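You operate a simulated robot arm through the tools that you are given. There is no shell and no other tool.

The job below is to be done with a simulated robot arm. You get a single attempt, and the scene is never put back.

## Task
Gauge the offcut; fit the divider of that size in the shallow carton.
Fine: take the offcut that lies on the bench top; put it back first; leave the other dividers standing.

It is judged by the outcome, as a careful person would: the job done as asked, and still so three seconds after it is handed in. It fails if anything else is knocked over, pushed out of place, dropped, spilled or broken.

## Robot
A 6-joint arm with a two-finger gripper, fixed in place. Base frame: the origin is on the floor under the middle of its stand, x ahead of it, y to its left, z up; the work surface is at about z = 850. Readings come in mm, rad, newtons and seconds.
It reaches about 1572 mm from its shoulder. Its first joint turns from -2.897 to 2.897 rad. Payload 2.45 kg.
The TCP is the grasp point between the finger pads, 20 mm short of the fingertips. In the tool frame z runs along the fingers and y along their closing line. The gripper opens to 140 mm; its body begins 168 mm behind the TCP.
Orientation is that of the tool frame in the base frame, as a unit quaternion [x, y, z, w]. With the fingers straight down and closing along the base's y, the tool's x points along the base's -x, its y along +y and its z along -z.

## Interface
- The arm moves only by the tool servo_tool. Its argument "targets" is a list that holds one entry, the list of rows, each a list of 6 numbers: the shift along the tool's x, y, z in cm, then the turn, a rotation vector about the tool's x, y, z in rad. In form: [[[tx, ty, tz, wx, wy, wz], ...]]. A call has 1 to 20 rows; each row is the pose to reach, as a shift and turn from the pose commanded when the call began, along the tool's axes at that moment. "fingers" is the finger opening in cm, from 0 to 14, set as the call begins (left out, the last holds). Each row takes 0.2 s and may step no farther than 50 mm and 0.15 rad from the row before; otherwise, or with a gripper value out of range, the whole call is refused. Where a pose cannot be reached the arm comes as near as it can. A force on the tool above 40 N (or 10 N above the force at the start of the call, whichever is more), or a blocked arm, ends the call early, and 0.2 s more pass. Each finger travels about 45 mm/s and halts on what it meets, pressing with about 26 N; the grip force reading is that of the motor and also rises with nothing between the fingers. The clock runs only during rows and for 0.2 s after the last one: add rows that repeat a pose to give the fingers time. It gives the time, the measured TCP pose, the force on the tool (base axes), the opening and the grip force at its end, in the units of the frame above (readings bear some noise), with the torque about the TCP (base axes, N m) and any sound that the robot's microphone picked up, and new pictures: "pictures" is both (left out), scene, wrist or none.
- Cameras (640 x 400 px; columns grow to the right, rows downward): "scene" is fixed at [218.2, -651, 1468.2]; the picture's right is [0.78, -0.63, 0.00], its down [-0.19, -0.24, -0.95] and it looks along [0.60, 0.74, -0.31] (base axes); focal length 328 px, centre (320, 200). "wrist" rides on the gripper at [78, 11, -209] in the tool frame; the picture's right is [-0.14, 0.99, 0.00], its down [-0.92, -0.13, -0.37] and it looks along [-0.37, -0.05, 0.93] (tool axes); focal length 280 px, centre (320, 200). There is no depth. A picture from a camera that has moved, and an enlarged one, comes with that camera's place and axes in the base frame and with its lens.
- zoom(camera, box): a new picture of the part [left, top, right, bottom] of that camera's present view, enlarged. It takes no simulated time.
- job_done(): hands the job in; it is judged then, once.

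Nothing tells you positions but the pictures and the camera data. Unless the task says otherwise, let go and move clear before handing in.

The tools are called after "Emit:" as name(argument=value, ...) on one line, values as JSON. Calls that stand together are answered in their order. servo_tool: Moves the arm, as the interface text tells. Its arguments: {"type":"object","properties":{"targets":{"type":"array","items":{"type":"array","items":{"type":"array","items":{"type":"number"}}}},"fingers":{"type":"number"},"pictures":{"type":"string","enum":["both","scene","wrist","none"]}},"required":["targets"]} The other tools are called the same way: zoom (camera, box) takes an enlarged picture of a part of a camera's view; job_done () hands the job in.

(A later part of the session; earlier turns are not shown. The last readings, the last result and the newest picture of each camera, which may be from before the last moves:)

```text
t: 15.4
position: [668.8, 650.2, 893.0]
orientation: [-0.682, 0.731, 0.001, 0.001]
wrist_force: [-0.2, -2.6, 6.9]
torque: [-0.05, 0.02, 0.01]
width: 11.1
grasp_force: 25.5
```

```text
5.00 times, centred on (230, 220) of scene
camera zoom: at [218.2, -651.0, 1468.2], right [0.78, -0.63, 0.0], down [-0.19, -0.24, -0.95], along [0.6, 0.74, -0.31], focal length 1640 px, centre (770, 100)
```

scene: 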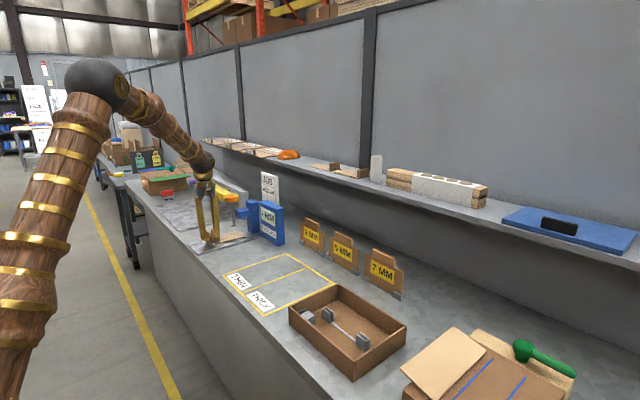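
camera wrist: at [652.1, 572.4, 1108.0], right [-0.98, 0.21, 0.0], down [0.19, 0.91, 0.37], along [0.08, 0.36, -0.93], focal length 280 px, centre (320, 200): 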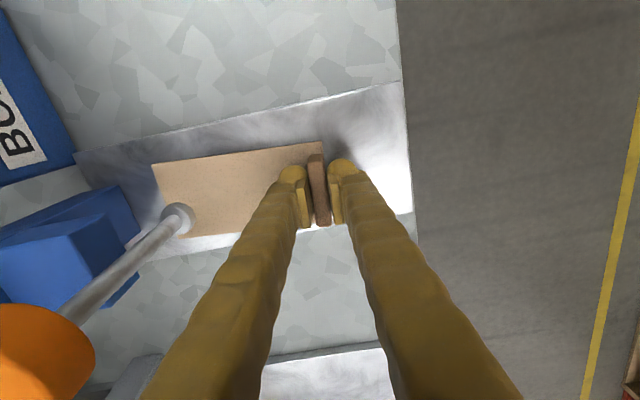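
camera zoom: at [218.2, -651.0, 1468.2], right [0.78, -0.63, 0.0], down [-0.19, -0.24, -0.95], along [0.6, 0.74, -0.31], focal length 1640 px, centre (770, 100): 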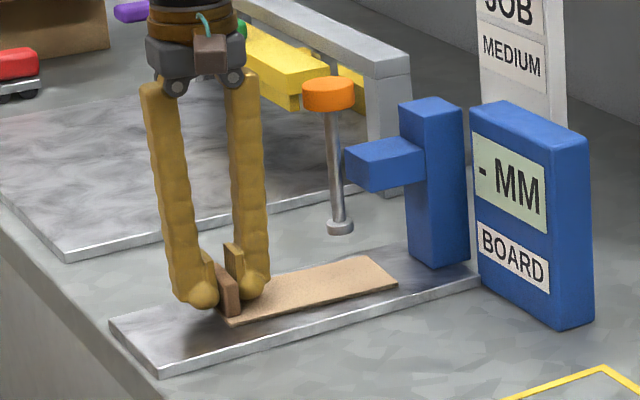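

Contact at about 7 N; the board rests on the plate. I'll ease off slightly and open the fingers.

Emit:
servo_tool(targets=[[[0, 0, -0.05, 0, 0, 0], [0, 0, -0.05, 0, 0, 0], [0, 0, -0.05, 0, 0, 0], [0, 0, -0.05, 0, 0, 0], [0, 0, -0.05, 0, 0, 0]]], fingers=5)

```text
t: 16.6
position: [668.5, 651.4, 893.9]
orientation: [-0.682, 0.731, 0.0, 0.0]
wrist_force: [0.7, -0.3, -0.2]
torque: [-0.02, 0.0, 0.04]
width: 50.1
grasp_force: 0.0
camera wrist: at [652.9, 572.9, 1101.6], right [-0.98, 0.21, 0.0], down [0.19, 0.91, 0.37], along [0.08, 0.36, -0.93], focal length 280 px, centre (320, 200)
```

scene: 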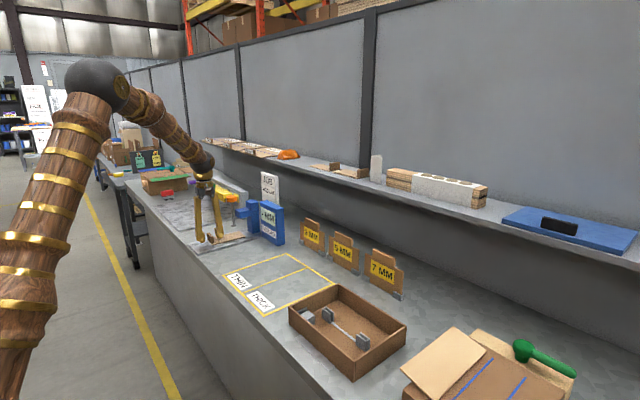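
wrist: 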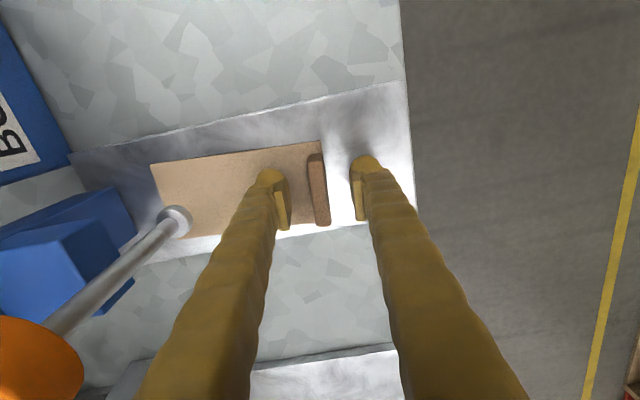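

Released. I'll zoom to triangulate the plunger precisely before pressing its cap.

Emit:
zoom(camera="wrist", box=[120, 170, 240, 270])

Emit:
zoom(camera="scene", box=[180, 180, 280, 260])

```text
4.00 times, centred on (180, 220) of wrist
camera zoom: at [652.9, 572.9, 1101.6], right [-0.98, 0.21, 0.0], down [0.19, 0.91, 0.37], along [0.08, 0.36, -0.93], focal length 1122 px, centre (880, 120)
```

zoom: 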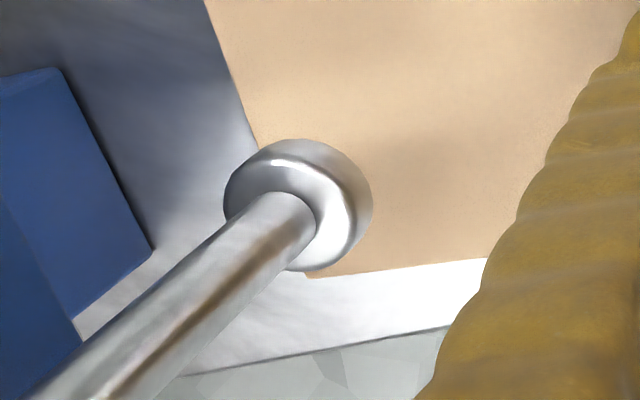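

```text
5.00 times, centred on (230, 220) of scene
camera zoom: at [218.2, -651.0, 1468.2], right [0.78, -0.63, 0.0], down [-0.19, -0.24, -0.95], along [0.6, 0.74, -0.31], focal length 1640 px, centre (770, 100)
```

zoom: 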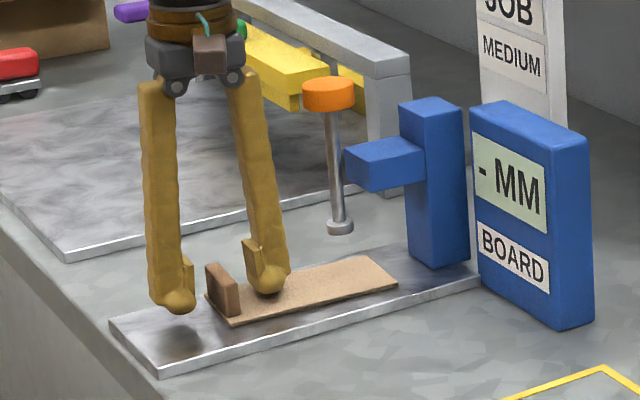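

The foot sits about 28 mm inside the board's end. I'll rise clear of the block, close the fingers, and move above the orange cap at about (782, 644).

Emit:
servo_tool(targets=[[[0, 0, -4, 0, 0, 0], [0, 0, -8, 0, 0, 0], [0, 0, -12, 0, 0, 0], [0, 0, -16, 0, 0, 0], [0, 0, -20.5, 0, 0, 0]]], pictures="none")

Emit:
servo_tool(targets=[[[-0.07, -3.9, 0, 0, 0, 0], [-0.14, -7.8, 0, 0, 0, 0], [-0.21, -11.56, 0, 0, 0, 0], [-0.21, -11.56, 0, 0, 0, 0], [-0.21, -11.56, 0, 0, 0, 0]]], fingers=0)

```text
t: 17.8
position: [668.1, 652.3, 1096.7]
orientation: [-0.682, 0.731, 0.0, 0.0]
wrist_force: [-0.2, -0.1, -0.6]
torque: [-0.04, 0.01, -0.01]
width: 49.9
grasp_force: 0.1
```

```text
t: 19.0
position: [784.3, 646.3, 1097.5]
orientation: [-0.682, 0.731, 0.0, 0.0]
wrist_force: [-0.2, -0.6, 0.2]
torque: [0.02, 0.04, -0.01]
width: 0.1
grasp_force: 26.2
camera wrist: at [768.6, 568.6, 1306.4], right [-0.98, 0.21, 0.0], down [0.19, 0.91, 0.37], along [0.08, 0.36, -0.93], focal length 280 px, centre (320, 200)
```

scene: 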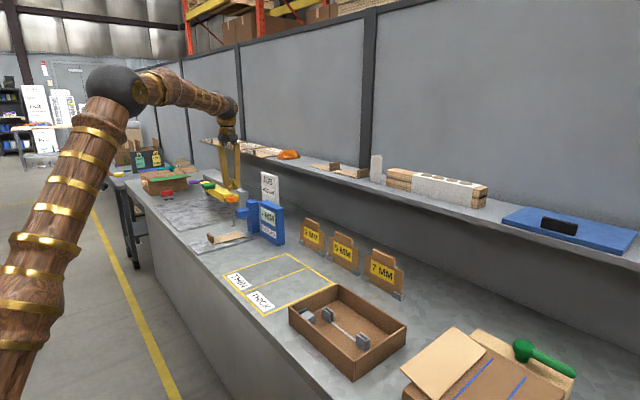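
wrist: 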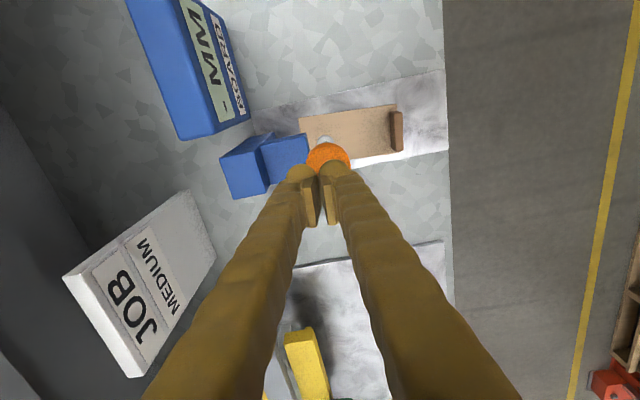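

The closed fingers are above the cap. I'll zoom to check centring, since the cap appears slightly offset.

Emit:
zoom(camera="wrist", box=[270, 110, 390, 210])

Emit:
zoom(camera="scene", box=[180, 130, 300, 260])

Emit:
zoom(camera="wrist", box=[100, 0, 280, 150])

```text
4.00 times, centred on (330, 160) of wrist
camera zoom: at [768.6, 568.6, 1306.4], right [-0.98, 0.21, 0.0], down [0.19, 0.91, 0.37], along [0.08, 0.36, -0.93], focal length 1122 px, centre (280, 360)
```

zoom: 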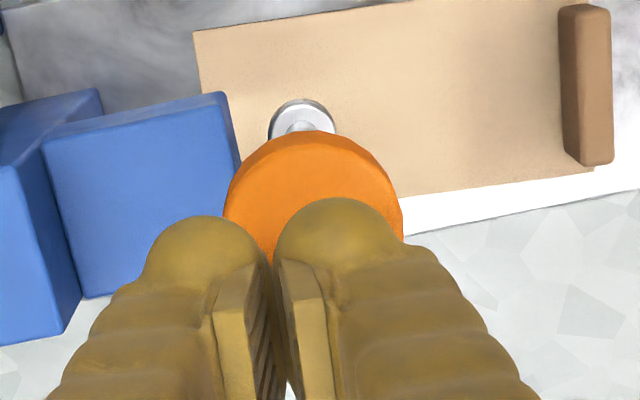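

```text
3.08 times, centred on (240, 195) of scene
camera zoom: at [218.2, -651.0, 1468.2], right [0.78, -0.63, 0.0], down [-0.19, -0.24, -0.95], along [0.6, 0.74, -0.31], focal length 1009 px, centre (566, 215)
```

zoom: 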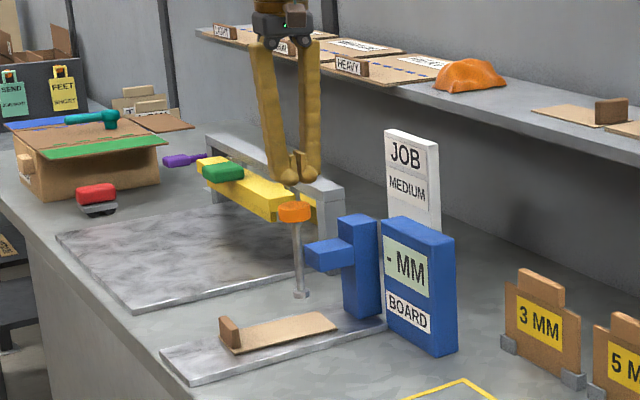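

```text
2.67 times, centred on (190, 75) of wrist
camera zoom: at [768.6, 568.6, 1306.4], right [-0.98, 0.21, 0.0], down [0.19, 0.91, 0.37], along [0.08, 0.36, -0.93], focal length 748 px, centre (667, 533)
```

zoom: 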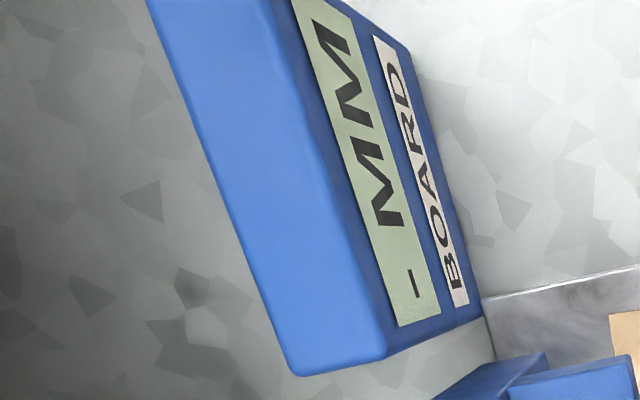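

The cap centre is about 9 mm off along the closing line. I'll correct and go down to just above the cap.

Emit:
servo_tool(targets=[[[0.2, 0.85, 0, 0, 0, 0], [0.2, 0.85, 1.5, 0, 0, 0], [0.2, 0.85, 3, 0, 0, 0], [0.2, 0.85, 3.3, 0, 0, 0]]])

Emit:
zoom(camera="wrist", box=[270, 110, 390, 210])

Emit:
zoom(camera="scene", box=[200, 150, 290, 260])

```text
t: 20.0
position: [775.1, 644.0, 1065.1]
orientation: [-0.682, 0.731, 0.0, 0.0]
wrist_force: [-0.1, 0.7, 2.7]
torque: [0.0, 0.02, 0.05]
width: 5.9
grasp_force: 29.3
camera wrist: at [759.0, 565.8, 1273.6], right [-0.98, 0.21, 0.0], down [0.19, 0.91, 0.37], along [0.08, 0.36, -0.93], focal length 280 px, centre (320, 200)
```

scene: 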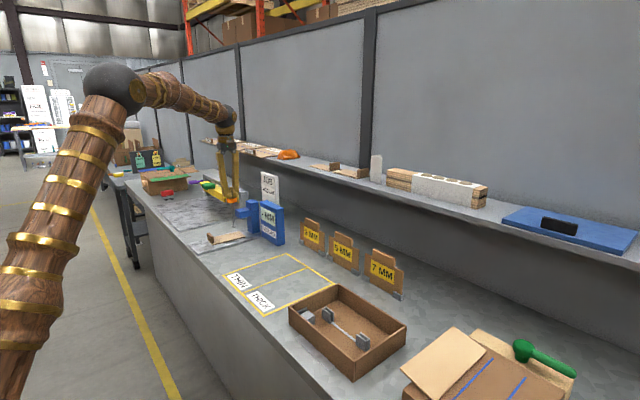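
wrist: 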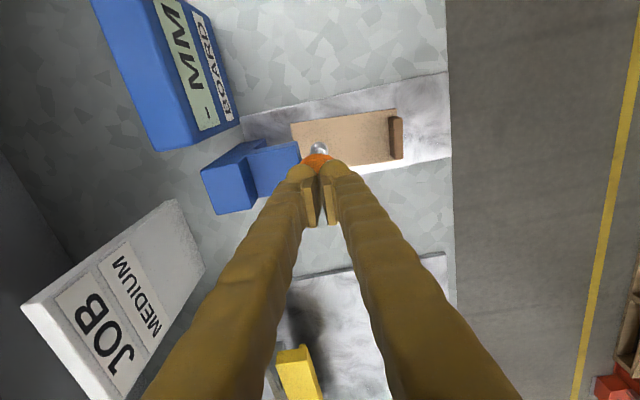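

```text
4.00 times, centred on (330, 160) of wrist
camera zoom: at [759.0, 565.8, 1273.6], right [-0.98, 0.21, 0.0], down [0.19, 0.91, 0.37], along [0.08, 0.36, -0.93], focal length 1122 px, centre (280, 360)
```

zoom: 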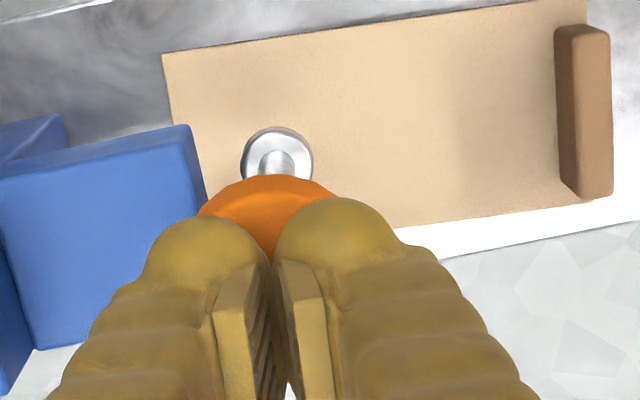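

```text
3.64 times, centred on (245, 205) of scene
camera zoom: at [218.2, -651.0, 1468.2], right [0.78, -0.63, 0.0], down [-0.19, -0.24, -0.95], along [0.6, 0.74, -0.31], focal length 1193 px, centre (593, 182)
```

zoom: 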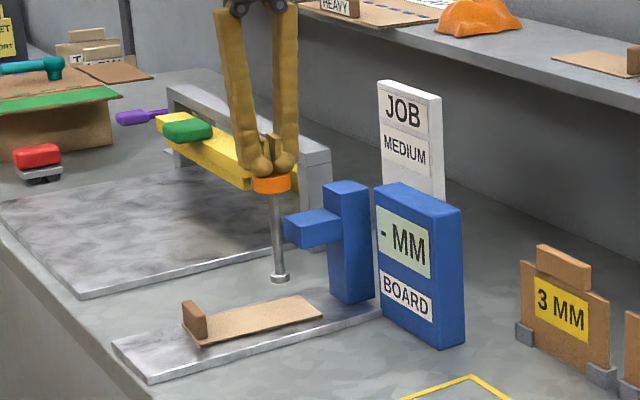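

Light contact with the cap (2.7 N). I'll press down in small steps and watch force and display.

Emit:
servo_tool(targets=[[[0, 0, 0.4, 0, 0, 0], [0, 0, 0.8, 0, 0, 0], [0, 0, 1.2, 0, 0, 0]]], pictures="scene")

Emit:
zoom(camera="scene", box=[200, 150, 290, 260])

```text
t: 20.8
position: [774.6, 643.7, 1054.2]
orientation: [-0.682, 0.732, 0.0, 0.0]
wrist_force: [-0.4, -0.3, 2.8]
torque: [-0.01, 0.04, 0.06]
width: 6.3
grasp_force: 29.5
```

scene: 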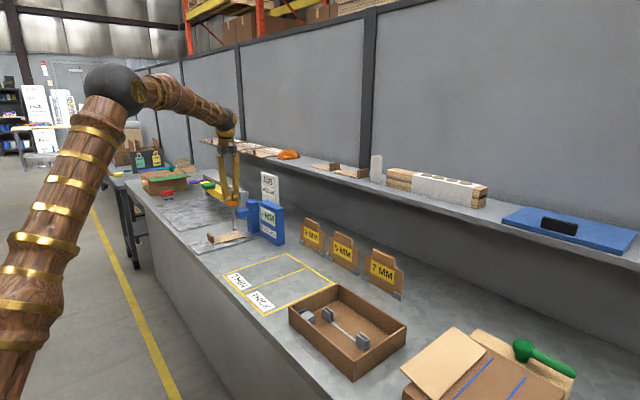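

```text
3.64 times, centred on (245, 205) of scene
camera zoom: at [218.2, -651.0, 1468.2], right [0.78, -0.63, 0.0], down [-0.19, -0.24, -0.95], along [0.6, 0.74, -0.31], focal length 1193 px, centre (593, 182)
```

zoom: 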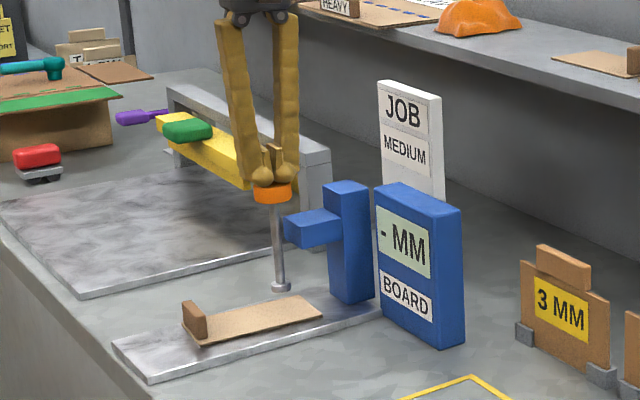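

The plunger follows down with ~3 N. Continuing toward the board.

Emit:
servo_tool(targets=[[[0, 0, 0.4, 0, 0, 0], [0, 0, 0.8, 0, 0, 0], [0, 0, 1.2, 0, 0, 0], [0, 0, 1.6, 0, 0, 0]]], pictures="scene")

Emit:
zoom(camera="scene", box=[200, 150, 290, 260])

```text
t: 21.8
position: [775.5, 644.1, 1037.4]
orientation: [-0.682, 0.732, -0.001, 0.0]
wrist_force: [-0.3, -0.7, 2.9]
torque: [-0.01, 0.03, 0.0]
width: 5.9
grasp_force: 29.4
heard: click
```

scene: 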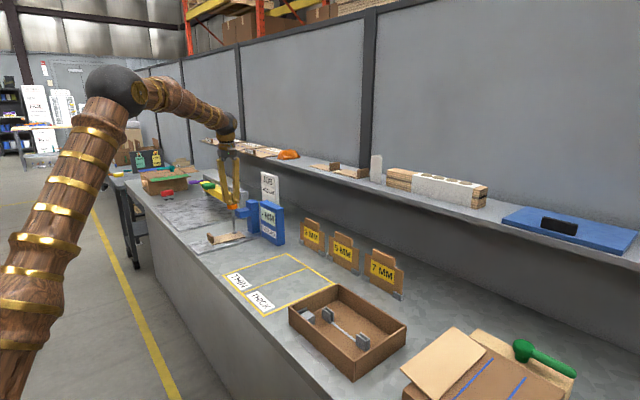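

```text
3.64 times, centred on (245, 205) of scene
camera zoom: at [218.2, -651.0, 1468.2], right [0.78, -0.63, 0.0], down [-0.19, -0.24, -0.95], along [0.6, 0.74, -0.31], focal length 1193 px, centre (593, 182)
```

zoom: 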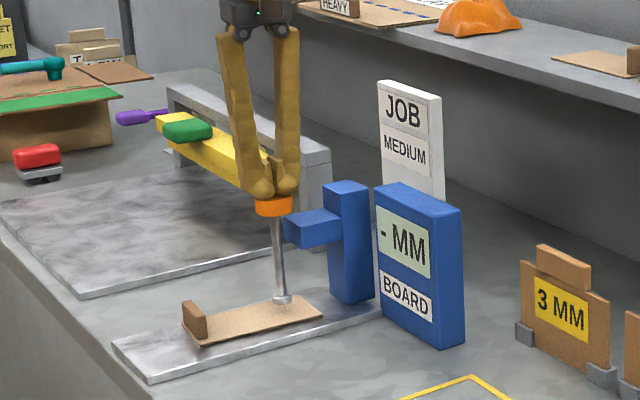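

I heard a click as the foot reached the board, but the display still shows "- MM". I'll press slightly further and hold.

Emit:
servo_tool(targets=[[[0, 0, 0.1, 0, 0, 0], [0, 0, 0.2, 0, 0, 0], [0, 0, 0.3, 0, 0, 0], [0, 0, 0.3, 0, 0, 0], [0, 0, 0.3, 0, 0, 0]]], pictures="scene")

Emit:
zoom(camera="scene", box=[200, 150, 290, 260])

```text
t: 23.0
position: [775.6, 641.8, 1034.2]
orientation: [-0.682, 0.731, 0.001, 0.0]
wrist_force: [-1.8, 0.6, 3.2]
torque: [0.01, 0.04, -0.01]
width: 6.1
grasp_force: 29.1
```

scene: 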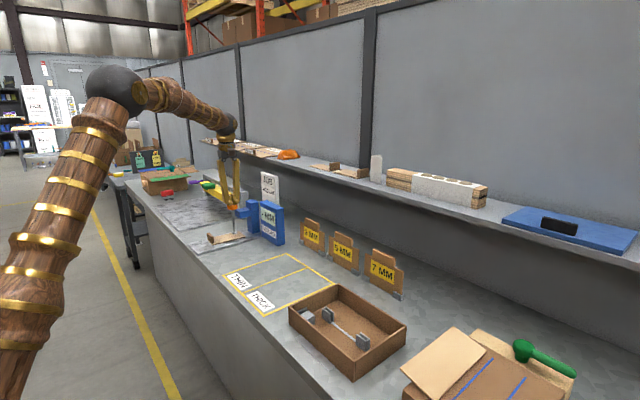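

```text
3.64 times, centred on (245, 205) of scene
camera zoom: at [218.2, -651.0, 1468.2], right [0.78, -0.63, 0.0], down [-0.19, -0.24, -0.95], along [0.6, 0.74, -0.31], focal length 1193 px, centre (593, 182)
```

zoom: 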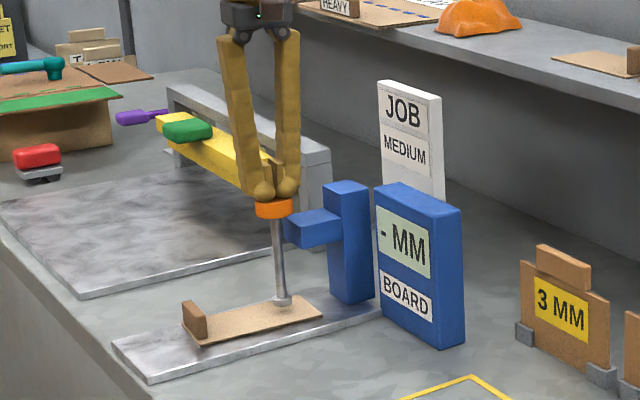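

The plunger is still moving freely at ~3 N, so the foot isn't pressing firmly yet. I'll continue in millimetre steps until force rises.

Emit:
servo_tool(targets=[[[0, 0, 0.1, 0, 0, 0], [0, 0, 0.2, 0, 0, 0], [0, 0, 0.3, 0, 0, 0], [0, 0, 0.4, 0, 0, 0], [0, 0, 0.4, 0, 0, 0]]], pictures="both")

Emit:
zoom(camera="scene", box=[200, 150, 290, 260])

```text
t: 24.2
position: [775.2, 643.5, 1030.5]
orientation: [-0.682, 0.731, -0.001, 0.001]
wrist_force: [-0.2, 1.1, 4.2]
torque: [0.0, -0.03, 0.03]
width: 5.8
grasp_force: 29.6
camera wrist: at [759.1, 565.5, 1238.2], right [-0.98, 0.21, 0.0], down [0.19, 0.91, 0.37], along [0.08, 0.36, -0.93], focal length 280 px, centre (320, 200)
```

scene: 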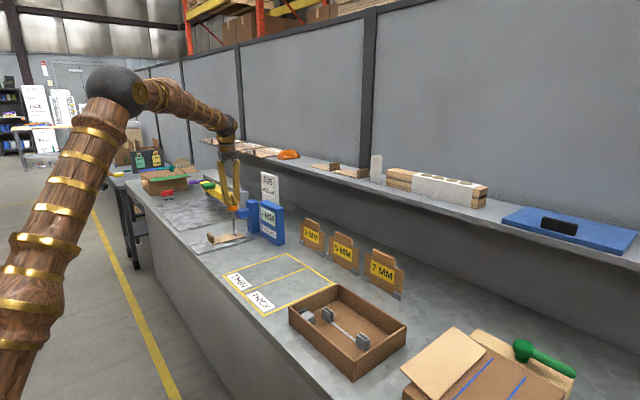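
wrist: 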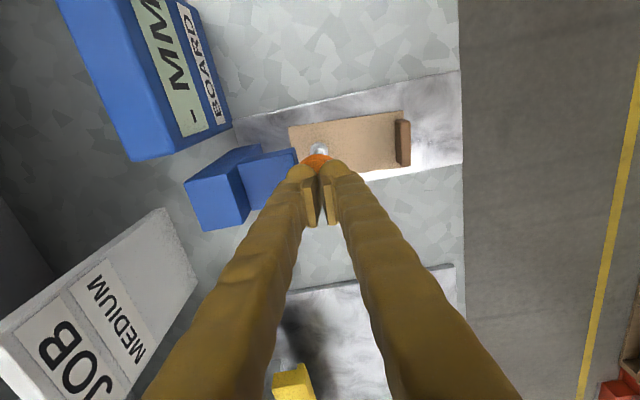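

```text
3.64 times, centred on (245, 205) of scene
camera zoom: at [218.2, -651.0, 1468.2], right [0.78, -0.63, 0.0], down [-0.19, -0.24, -0.95], along [0.6, 0.74, -0.31], focal length 1193 px, centre (593, 182)
```

zoom: 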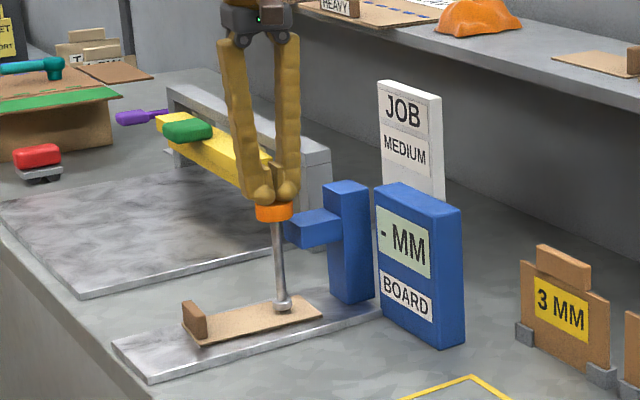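

Force is just beginning to rise (4.2 N). Continuing in millimetre steps.

Emit:
servo_tool(targets=[[[0, 0, 0.1, 0, 0, 0], [0, 0, 0.2, 0, 0, 0], [0, 0, 0.3, 0, 0, 0], [0, 0, 0.3, 0, 0, 0]]], pictures="scene")

Emit:
zoom(camera="scene", box=[200, 150, 290, 260])

```text
t: 25.2
position: [774.9, 643.4, 1026.5]
orientation: [-0.682, 0.731, -0.001, 0.0]
wrist_force: [1.5, -0.5, 4.1]
torque: [-0.03, -0.04, 0.01]
width: 5.9
grasp_force: 29.4
```

scene: 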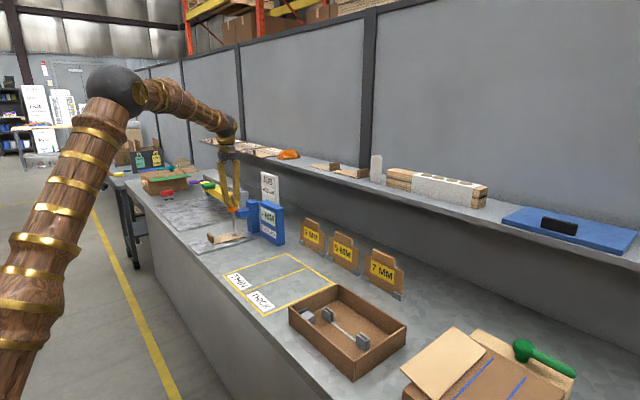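

```text
3.64 times, centred on (245, 205) of scene
camera zoom: at [218.2, -651.0, 1468.2], right [0.78, -0.63, 0.0], down [-0.19, -0.24, -0.95], along [0.6, 0.74, -0.31], focal length 1193 px, centre (593, 182)
```

zoom: 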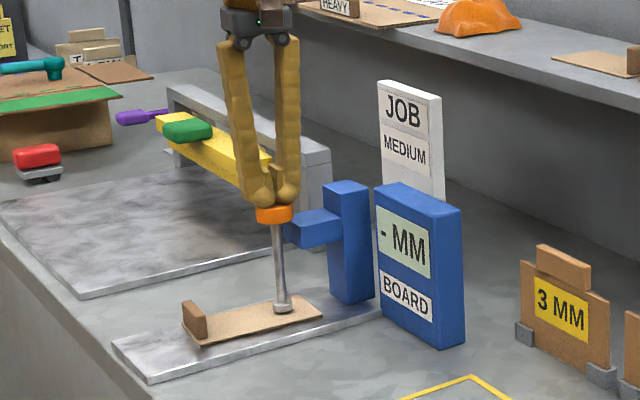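

By my estimate the foot is within a millimetre or two of the board. Pressing a little more.

Emit:
servo_tool(targets=[[[0, 0, 0.1, 0, 0, 0], [0, 0, 0.2, 0, 0, 0], [0, 0, 0.2, 0, 0, 0], [0, 0, 0.2, 0, 0, 0]]], pictures="scene")

Emit:
zoom(camera="scene", box=[200, 150, 290, 260])

```text
t: 26.2
position: [774.4, 643.4, 1025.7]
orientation: [-0.681, 0.732, 0.0, -0.001]
wrist_force: [0.9, 1.6, 3.4]
torque: [0.05, 0.0, -0.01]
width: 6.1
grasp_force: 29.2
```

scene: 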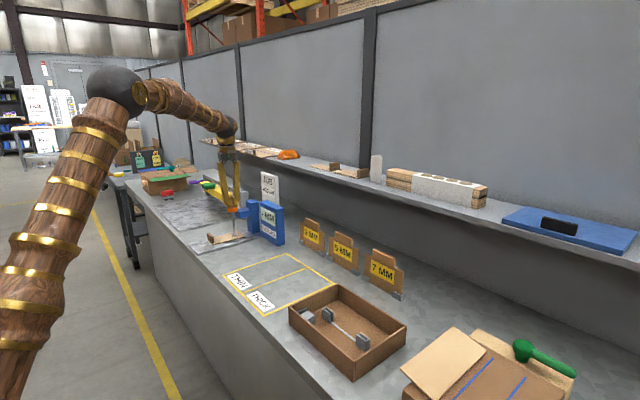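

```text
3.64 times, centred on (245, 205) of scene
camera zoom: at [218.2, -651.0, 1468.2], right [0.78, -0.63, 0.0], down [-0.19, -0.24, -0.95], along [0.6, 0.74, -0.31], focal length 1193 px, centre (593, 182)
```

zoom: 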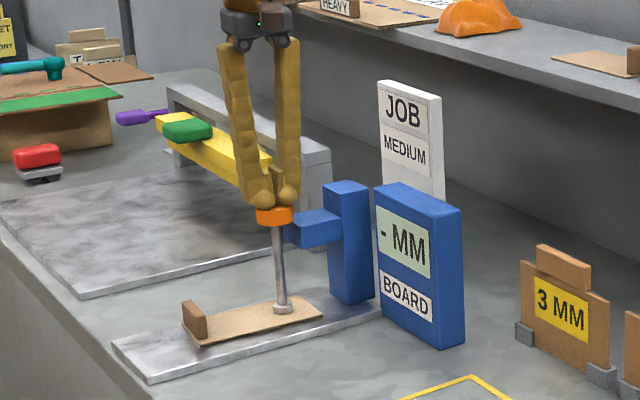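

Still only ~3.4 N. I'll keep pressing in 1 mm steps until I feel firm contact.

Emit:
servo_tool(targets=[[[0, 0, 0.1, 0, 0, 0], [0, 0, 0.2, 0, 0, 0], [0, 0, 0.3, 0, 0, 0], [0, 0, 0.3, 0, 0, 0]]], pictures="both")

Emit:
zoom(camera="scene", box=[200, 150, 290, 260])

Emit:
zoom(camera="wrist", box=[270, 100, 420, 210])

```text
t: 27.2
position: [774.2, 643.5, 1023.0]
orientation: [-0.682, 0.731, 0.0, 0.001]
wrist_force: [-0.9, 0.3, 36.2]
torque: [-0.04, 0.02, 0.0]
width: 6.0
grasp_force: 29.5
camera wrist: at [758.4, 565.1, 1231.6], right [-0.98, 0.21, 0.0], down [0.19, 0.91, 0.37], along [0.08, 0.36, -0.93], focal length 280 px, centre (320, 200)
```

scene: 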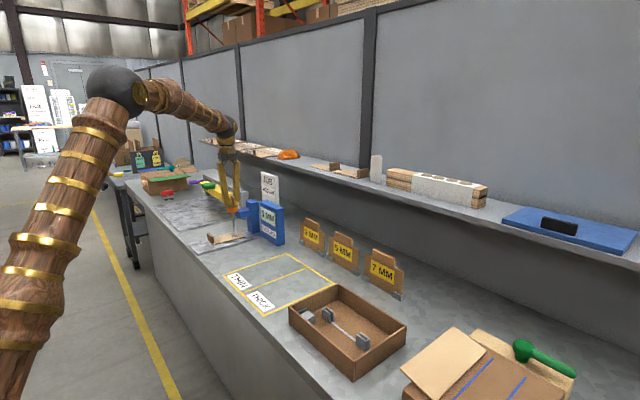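
wrist: 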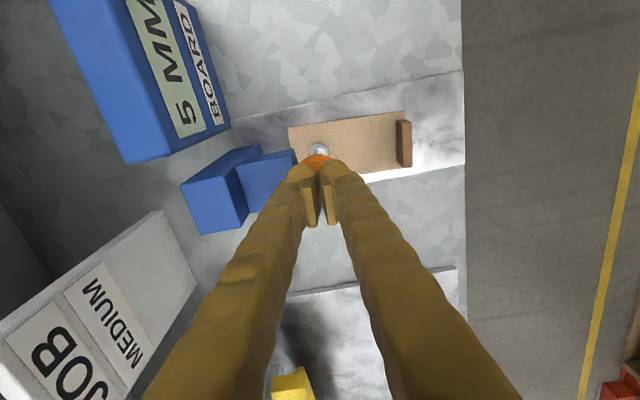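

```text
3.64 times, centred on (245, 205) of scene
camera zoom: at [218.2, -651.0, 1468.2], right [0.78, -0.63, 0.0], down [-0.19, -0.24, -0.95], along [0.6, 0.74, -0.31], focal length 1193 px, centre (593, 182)
```

zoom: 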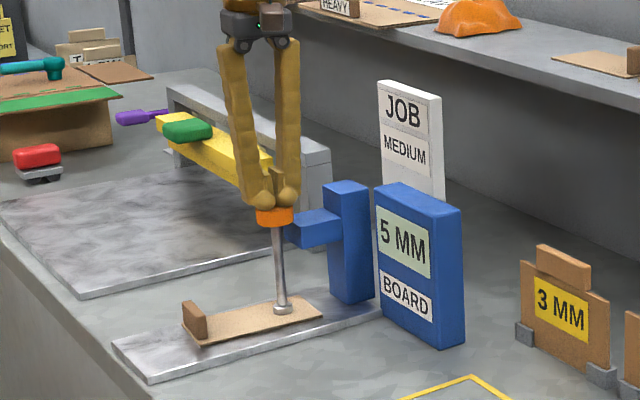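

```text
3.64 times, centred on (345, 155) of wrist
camera zoom: at [758.4, 565.1, 1231.6], right [-0.98, 0.21, 0.0], down [0.19, 0.91, 0.37], along [0.08, 0.36, -0.93], focal length 1020 px, centre (229, 364)
```

zoom: 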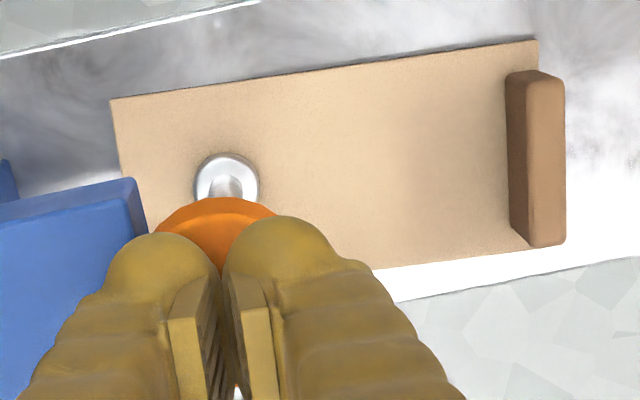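

The display reads 5 MM with firm contact, in both cameras. I'll release the cap by rising slowly, and see that the plunger returns.

Emit:
servo_tool(targets=[[[0, 0, -0.3, 0, 0, 0], [0, 0, -1, 0, 0, 0], [0, 0, -2, 0, 0, 0], [0, 0, -3, 0, 0, 0], [0, 0, -4, 0, 0, 0], [0, 0, -5, 0, 0, 0], [0, 0, -6, 0, 0, 0], [0, 0, -8, 0, 0, 0]]], pictures="both")

Emit:
zoom(camera="scene", box=[200, 150, 290, 260])

Emit:
zoom(camera="wrist", box=[260, 100, 440, 230])

```text
t: 29.0
position: [773.1, 642.7, 1102.7]
orientation: [-0.682, 0.731, 0.0, 0.0]
wrist_force: [0.7, 0.1, 0.1]
torque: [-0.02, 0.02, 0.01]
width: 0.0
grasp_force: 29.4
camera wrist: at [758.3, 565.7, 1310.9], right [-0.98, 0.21, 0.0], down [0.19, 0.91, 0.37], along [0.08, 0.36, -0.93], focal length 280 px, centre (320, 200)
```

scene: 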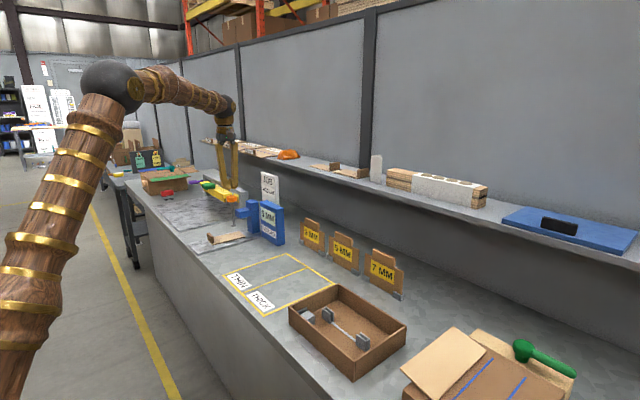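
wrist: 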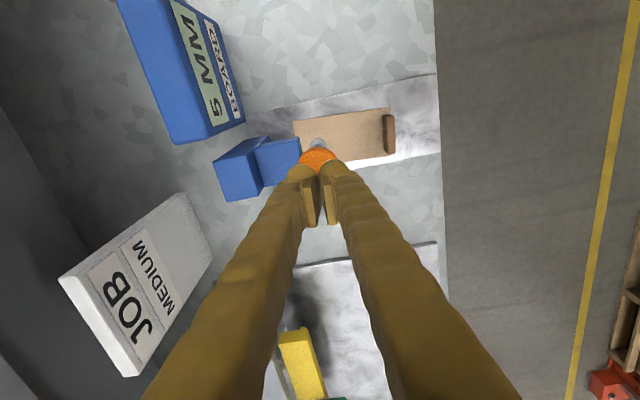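

```text
3.64 times, centred on (245, 205) of scene
camera zoom: at [218.2, -651.0, 1468.2], right [0.78, -0.63, 0.0], down [-0.19, -0.24, -0.95], along [0.6, 0.74, -0.31], focal length 1193 px, centre (593, 182)
```

zoom: 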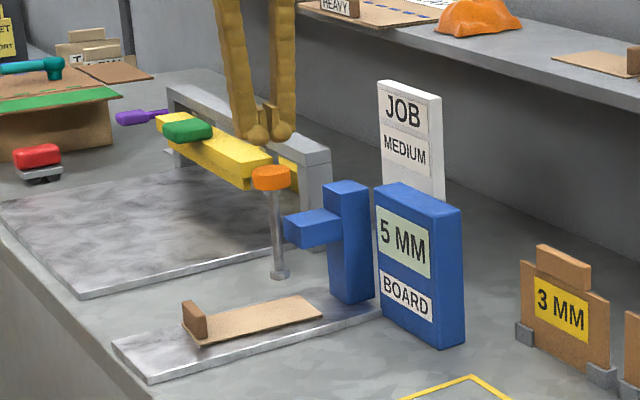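

```text
3.08 times, centred on (350, 165) of wrist
camera zoom: at [758.3, 565.7, 1310.9], right [-0.98, 0.21, 0.0], down [0.19, 0.91, 0.37], along [0.08, 0.36, -0.93], focal length 863 px, centre (228, 308)
```

zoom: 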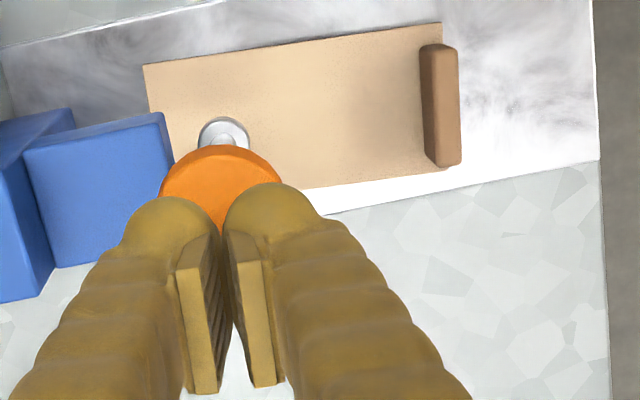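

The plunger sprang back and the display holds 5 MM. Now I'll return over the offcut's block with the fingers open 5 cm and check alignment.

Emit:
servo_tool(targets=[[[0, 3.6, 0, 0, 0, 0], [0, 7.2, 0, 0, 0, 0], [0.01, 10.71, 0, 0, 0, 0], [0.01, 10.71, 4, 0, 0, 0], [0.01, 10.71, 8, 0, 0, 0], [0.01, 10.71, 12, 0, 0, 0]]], fingers=5)

Emit:
zoom(camera="wrist", box=[260, 110, 380, 210])

```text
t: 30.4
position: [667.3, 652.1, 983.4]
orientation: [-0.682, 0.731, -0.001, 0.0]
wrist_force: [0.0, 1.0, 0.5]
torque: [0.0, 0.01, 0.03]
width: 50.0
grasp_force: 0.1
camera wrist: at [651.8, 574.7, 1190.9], right [-0.98, 0.21, 0.0], down [0.19, 0.91, 0.37], along [0.08, 0.36, -0.93], focal length 280 px, centre (320, 200)
```

scene: 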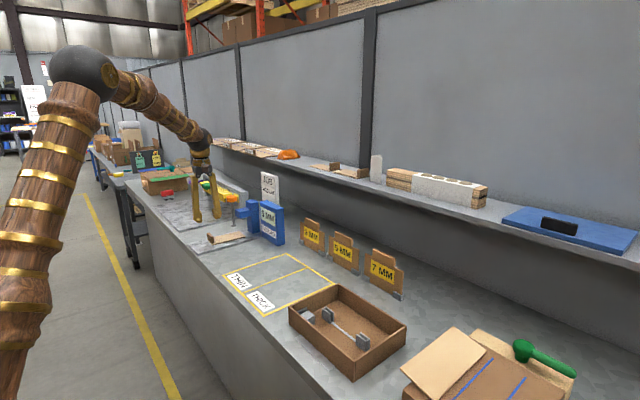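
wrist: 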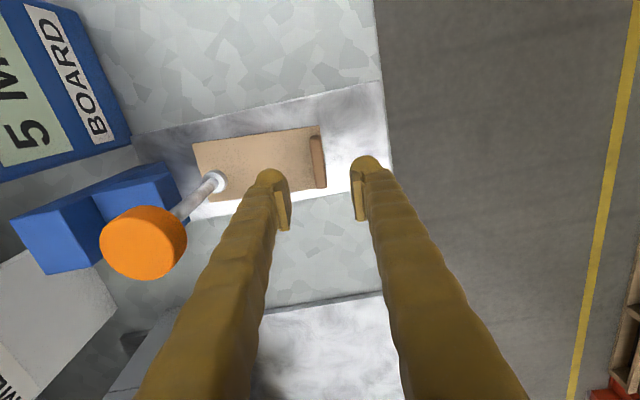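

```text
4.00 times, centred on (320, 160) of wrist
camera zoom: at [651.8, 574.7, 1190.9], right [-0.98, 0.21, 0.0], down [0.19, 0.91, 0.37], along [0.08, 0.36, -0.93], focal length 1122 px, centre (320, 360)
```

zoom: 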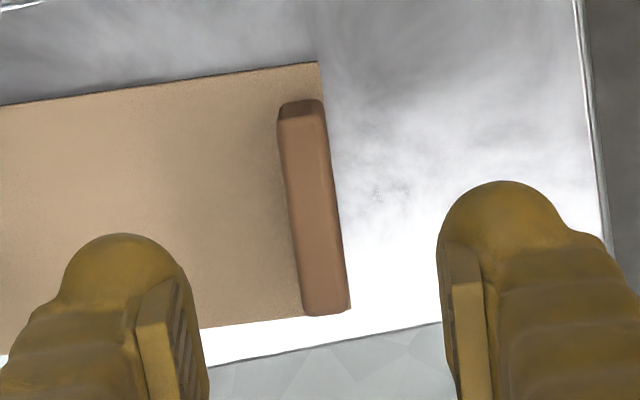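

The block is still centred between the fingers. Descending and regrasping it.

Emit:
servo_tool(targets=[[[0.1, -0.06, 3, 0, 0, 0], [0.1, -0.06, 6, 0, 0, 0], [0.1, -0.06, 8, 0, 0, 0], [0.1, -0.06, 8.9, 0, 0, 0], [0.1, -0.06, 8.9, 0, 0, 0]]], pictures="wrist")

Emit:
zoom(camera="wrist", box=[250, 130, 390, 250])

```text
t: 31.6
position: [667.0, 649.9, 893.0]
orientation: [-0.682, 0.732, 0.0, 0.0]
wrist_force: [-0.7, 0.1, 0.5]
torque: [-0.02, 0.02, -0.02]
width: 50.4
grasp_force: 0.0
camera wrist: at [652.0, 572.7, 1101.1], right [-0.98, 0.21, 0.0], down [0.19, 0.91, 0.37], along [0.08, 0.36, -0.93], focal length 280 px, centre (320, 200)
```

wrist: 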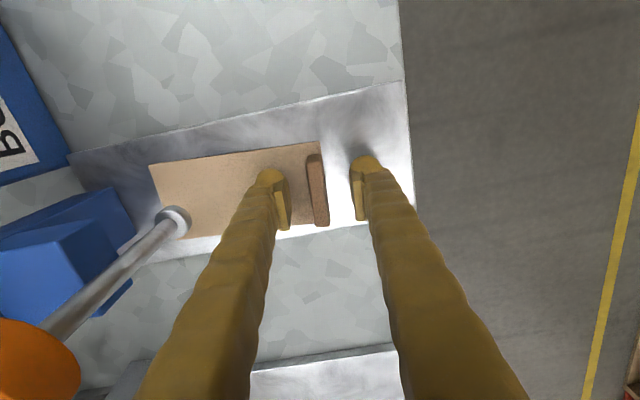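

```text
3.33 times, centred on (320, 190) of wrist
camera zoom: at [652.0, 572.7, 1101.1], right [-0.98, 0.21, 0.0], down [0.19, 0.91, 0.37], along [0.08, 0.36, -0.93], focal length 935 px, centre (320, 233)
```

zoom: 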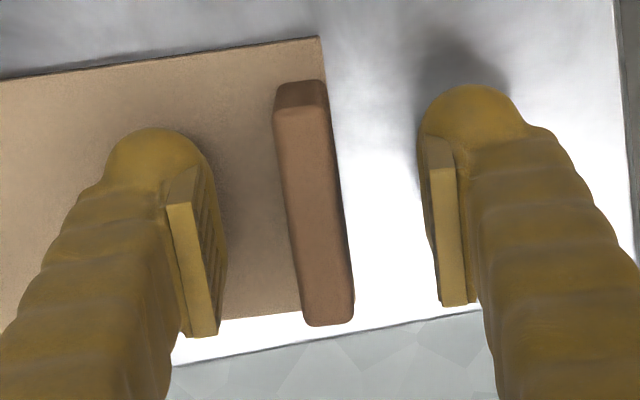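

The block is about 3 mm toward the left pad; I'll centre the gripper on it and close.

Emit:
servo_tool(targets=[[[0, -0.32, 0, 0, 0, 0], [0, -0.32, 0, 0, 0, 0]]], pictures="none")

Emit:
servo_tool(targets=[[[0, 0, 0, 0, 0, 0], [0, 0, 0, 0, 0, 0], [0, 0, 0, 0, 0, 0], [0, 0, 0, 0, 0, 0], [0, 0, 0, 0, 0, 0]]], fingers=0)

Emit:
zoom(camera="wrist", box=[140, 120, 380, 260])

```text
t: 32.2
position: [672.4, 649.8, 891.7]
orientation: [-0.682, 0.731, 0.001, 0.0]
wrist_force: [0.3, -0.3, 0.8]
torque: [0.0, -0.02, 0.01]
width: 50.0
grasp_force: 0.0
```

```text
t: 33.4
position: [671.3, 650.4, 892.9]
orientation: [-0.682, 0.732, 0.0, 0.0]
wrist_force: [0.3, -0.5, -0.2]
torque: [0.03, -0.02, -0.01]
width: 11.4
grasp_force: 25.8
camera wrist: at [655.7, 572.3, 1101.1], right [-0.98, 0.21, 0.0], down [0.19, 0.91, 0.37], along [0.08, 0.36, -0.93], focal length 280 px, centre (320, 200)
```

scene: 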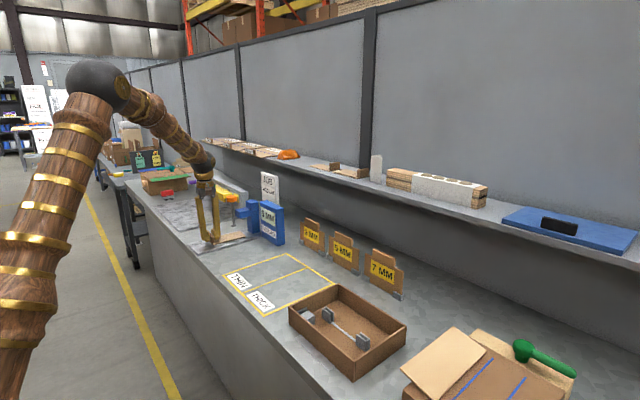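
wrist: 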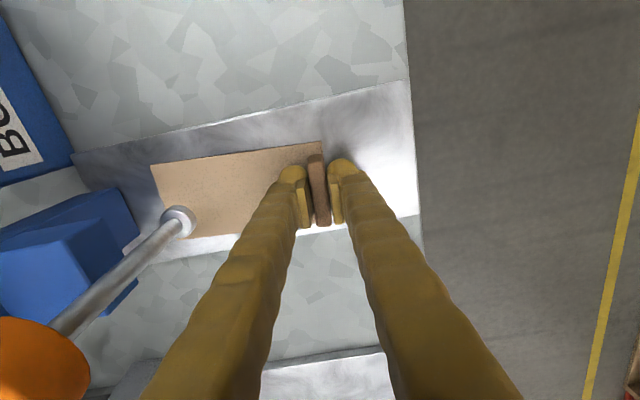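

```text
2.67 times, centred on (260, 190) of wrist
camera zoom: at [655.7, 572.3, 1101.1], right [-0.98, 0.21, 0.0], down [0.19, 0.91, 0.37], along [0.08, 0.36, -0.93], focal length 748 px, centre (480, 227)
```

zoom: 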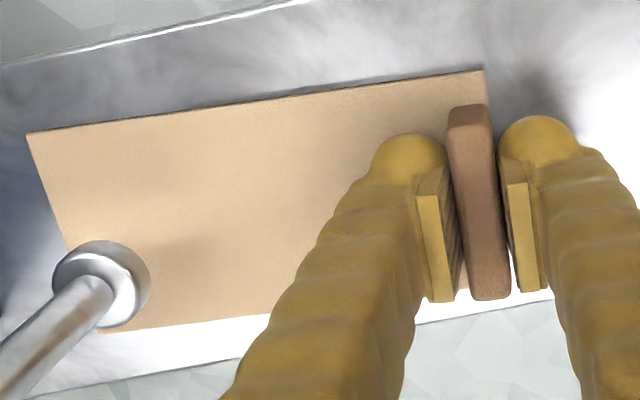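

Regripped at 11.4 mm. Now I'll lift 9 mm, draw it straight back out from under the foot, raise, and carry it back over its original place in the THIN box.

Emit:
servo_tool(targets=[[[0, 0, -0.9, 0, 0, 0], [0, 3.5, -0.9, 0, 0, 0], [0, 7, -0.9, 0, 0, 0], [0, 7, -3, 0, 0, 0], [4.04, 6.74, -3, 0, 0, 0], [8.08, 6.47, -3, 0, 0, 0], [12.12, 6.21, -3, 0, 0, 0], [16.16, 5.94, -3, 0, 0, 0], [20.2, 5.68, -3, 0, 0, 0], [24.24, 5.41, -3, 0, 0, 0], [28.28, 5.15, -3, 0, 0, 0], [32.3, 4.88, -3, 0, 0, 0], [36.35, 4.62, -3, 0, 0, 0], [36.35, 0.83, -3, 0, 0, 0], [36.35, 0.83, -3, 0, 0, 0]]])

Emit:
zoom(camera="scene", box=[200, 220, 320, 310])

Emit:
zoom(camera="wrist", box=[120, 100, 380, 260])

```text
t: 36.6
position: [637.8, 287.9, 923.9]
orientation: [-0.682, 0.731, 0.0, 0.0]
wrist_force: [-0.1, -0.7, -0.1]
torque: [0.02, -0.02, -0.04]
width: 11.3
grasp_force: 25.7
camera wrist: at [621.5, 209.4, 1131.9], right [-0.98, 0.21, 0.0], down [0.19, 0.91, 0.37], along [0.08, 0.36, -0.93], focal length 280 px, centre (320, 200)
```

scene: 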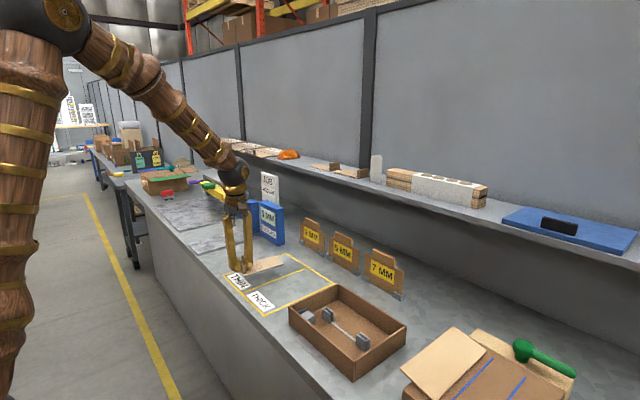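
wrist: 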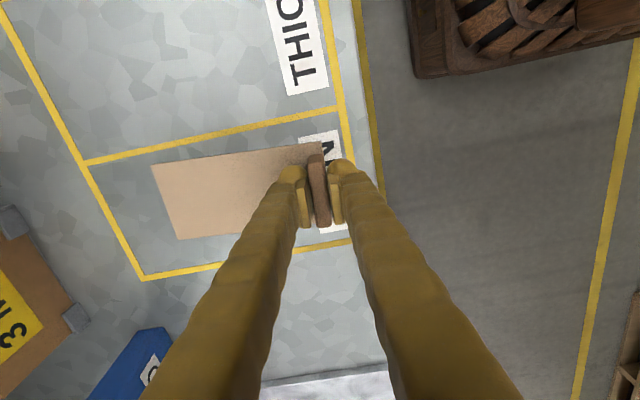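

```text
4.44 times, centred on (260, 265) of scene
camera zoom: at [218.2, -651.0, 1468.2], right [0.78, -0.63, 0.0], down [-0.19, -0.24, -0.95], along [0.6, 0.74, -0.31], focal length 1458 px, centre (587, -89)
```

zoom: 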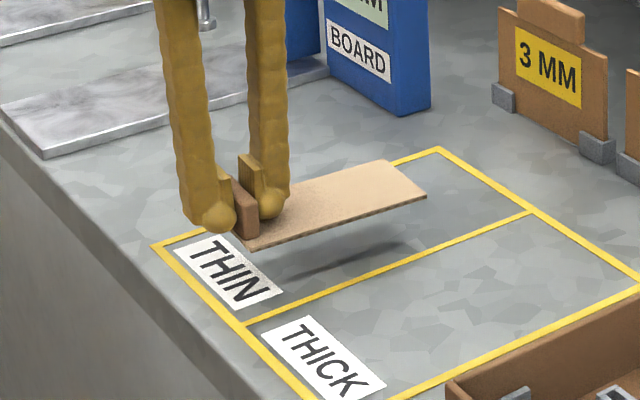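

```text
2.46 times, centred on (250, 180) of wrist
camera zoom: at [621.5, 209.4, 1131.9], right [-0.98, 0.21, 0.0], down [0.19, 0.91, 0.37], along [0.08, 0.36, -0.93], focal length 690 px, centre (492, 249)
```

zoom: 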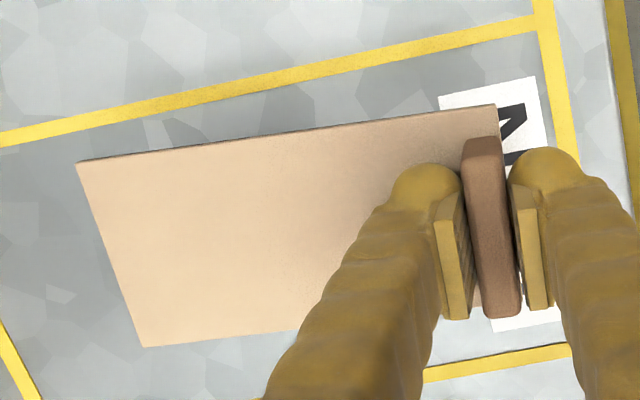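

It's back over its original spot. Lowering it to the bench top.

Emit:
servo_tool(targets=[[[0, 0, 1.5, 0, 0, 0], [0, 0, 3, 0, 0, 0], [0, 0, 3.7, 0, 0, 0], [0, 0, 3.95, 0, 0, 0], [0, 0, 4.1, 0, 0, 0]]])

Emit:
zoom(camera="scene", box=[200, 220, 320, 310])

```text
t: 37.8
position: [638.3, 287.0, 881.8]
orientation: [-0.682, 0.731, 0.0, 0.0]
wrist_force: [-0.3, 0.7, -0.5]
torque: [-0.01, 0.0, 0.01]
width: 11.2
grasp_force: 26.1
camera wrist: at [622.5, 209.7, 1090.2], right [-0.98, 0.21, 0.0], down [0.19, 0.91, 0.37], along [0.08, 0.36, -0.93], focal length 280 px, centre (320, 200)
```

scene: 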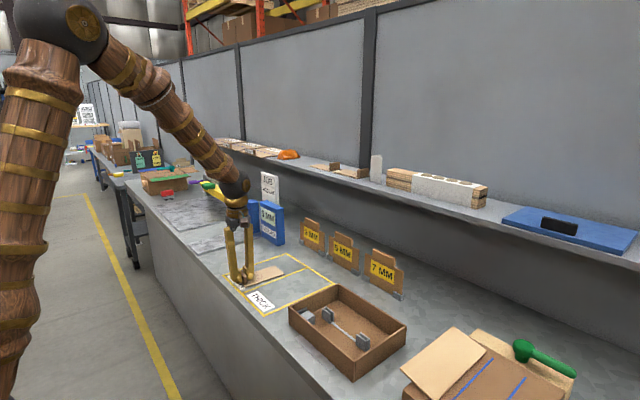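
wrist: 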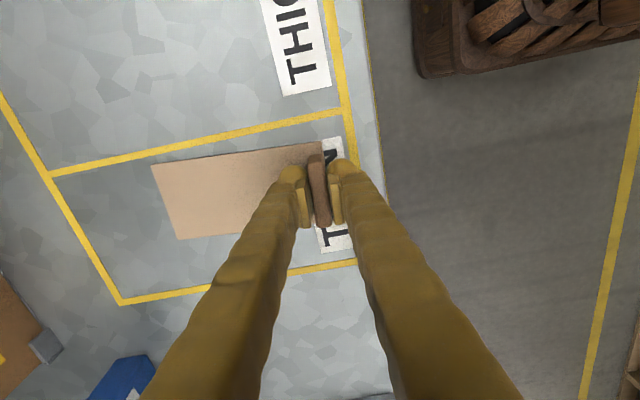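

```text
4.44 times, centred on (260, 265) of scene
camera zoom: at [218.2, -651.0, 1468.2], right [0.78, -0.63, 0.0], down [-0.19, -0.24, -0.95], along [0.6, 0.74, -0.31], focal length 1458 px, centre (587, -89)
```

zoom: 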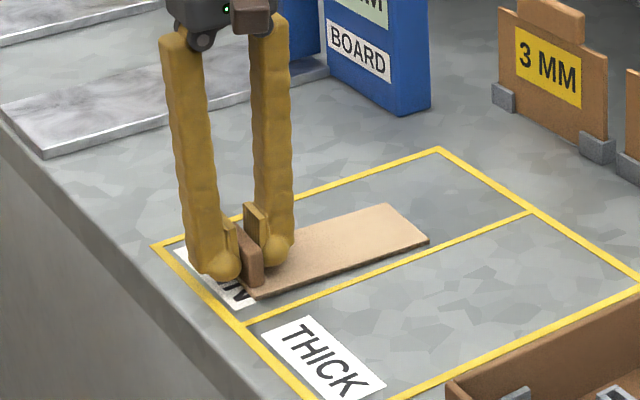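

It's almost touching (matches the original spot to a couple of mm). Lowering the last millimetre, then release.

Emit:
servo_tool(targets=[[[0, 0, 0.1, 0, 0, 0], [0, 0, 0.15, 0, 0, 0]]], pictures="none")

```text
t: 38.4
position: [637.4, 287.2, 880.8]
orientation: [-0.682, 0.732, 0.0, 0.001]
wrist_force: [0.3, -0.1, 2.0]
torque: [-0.03, -0.01, 0.02]
width: 11.6
grasp_force: 25.5
```

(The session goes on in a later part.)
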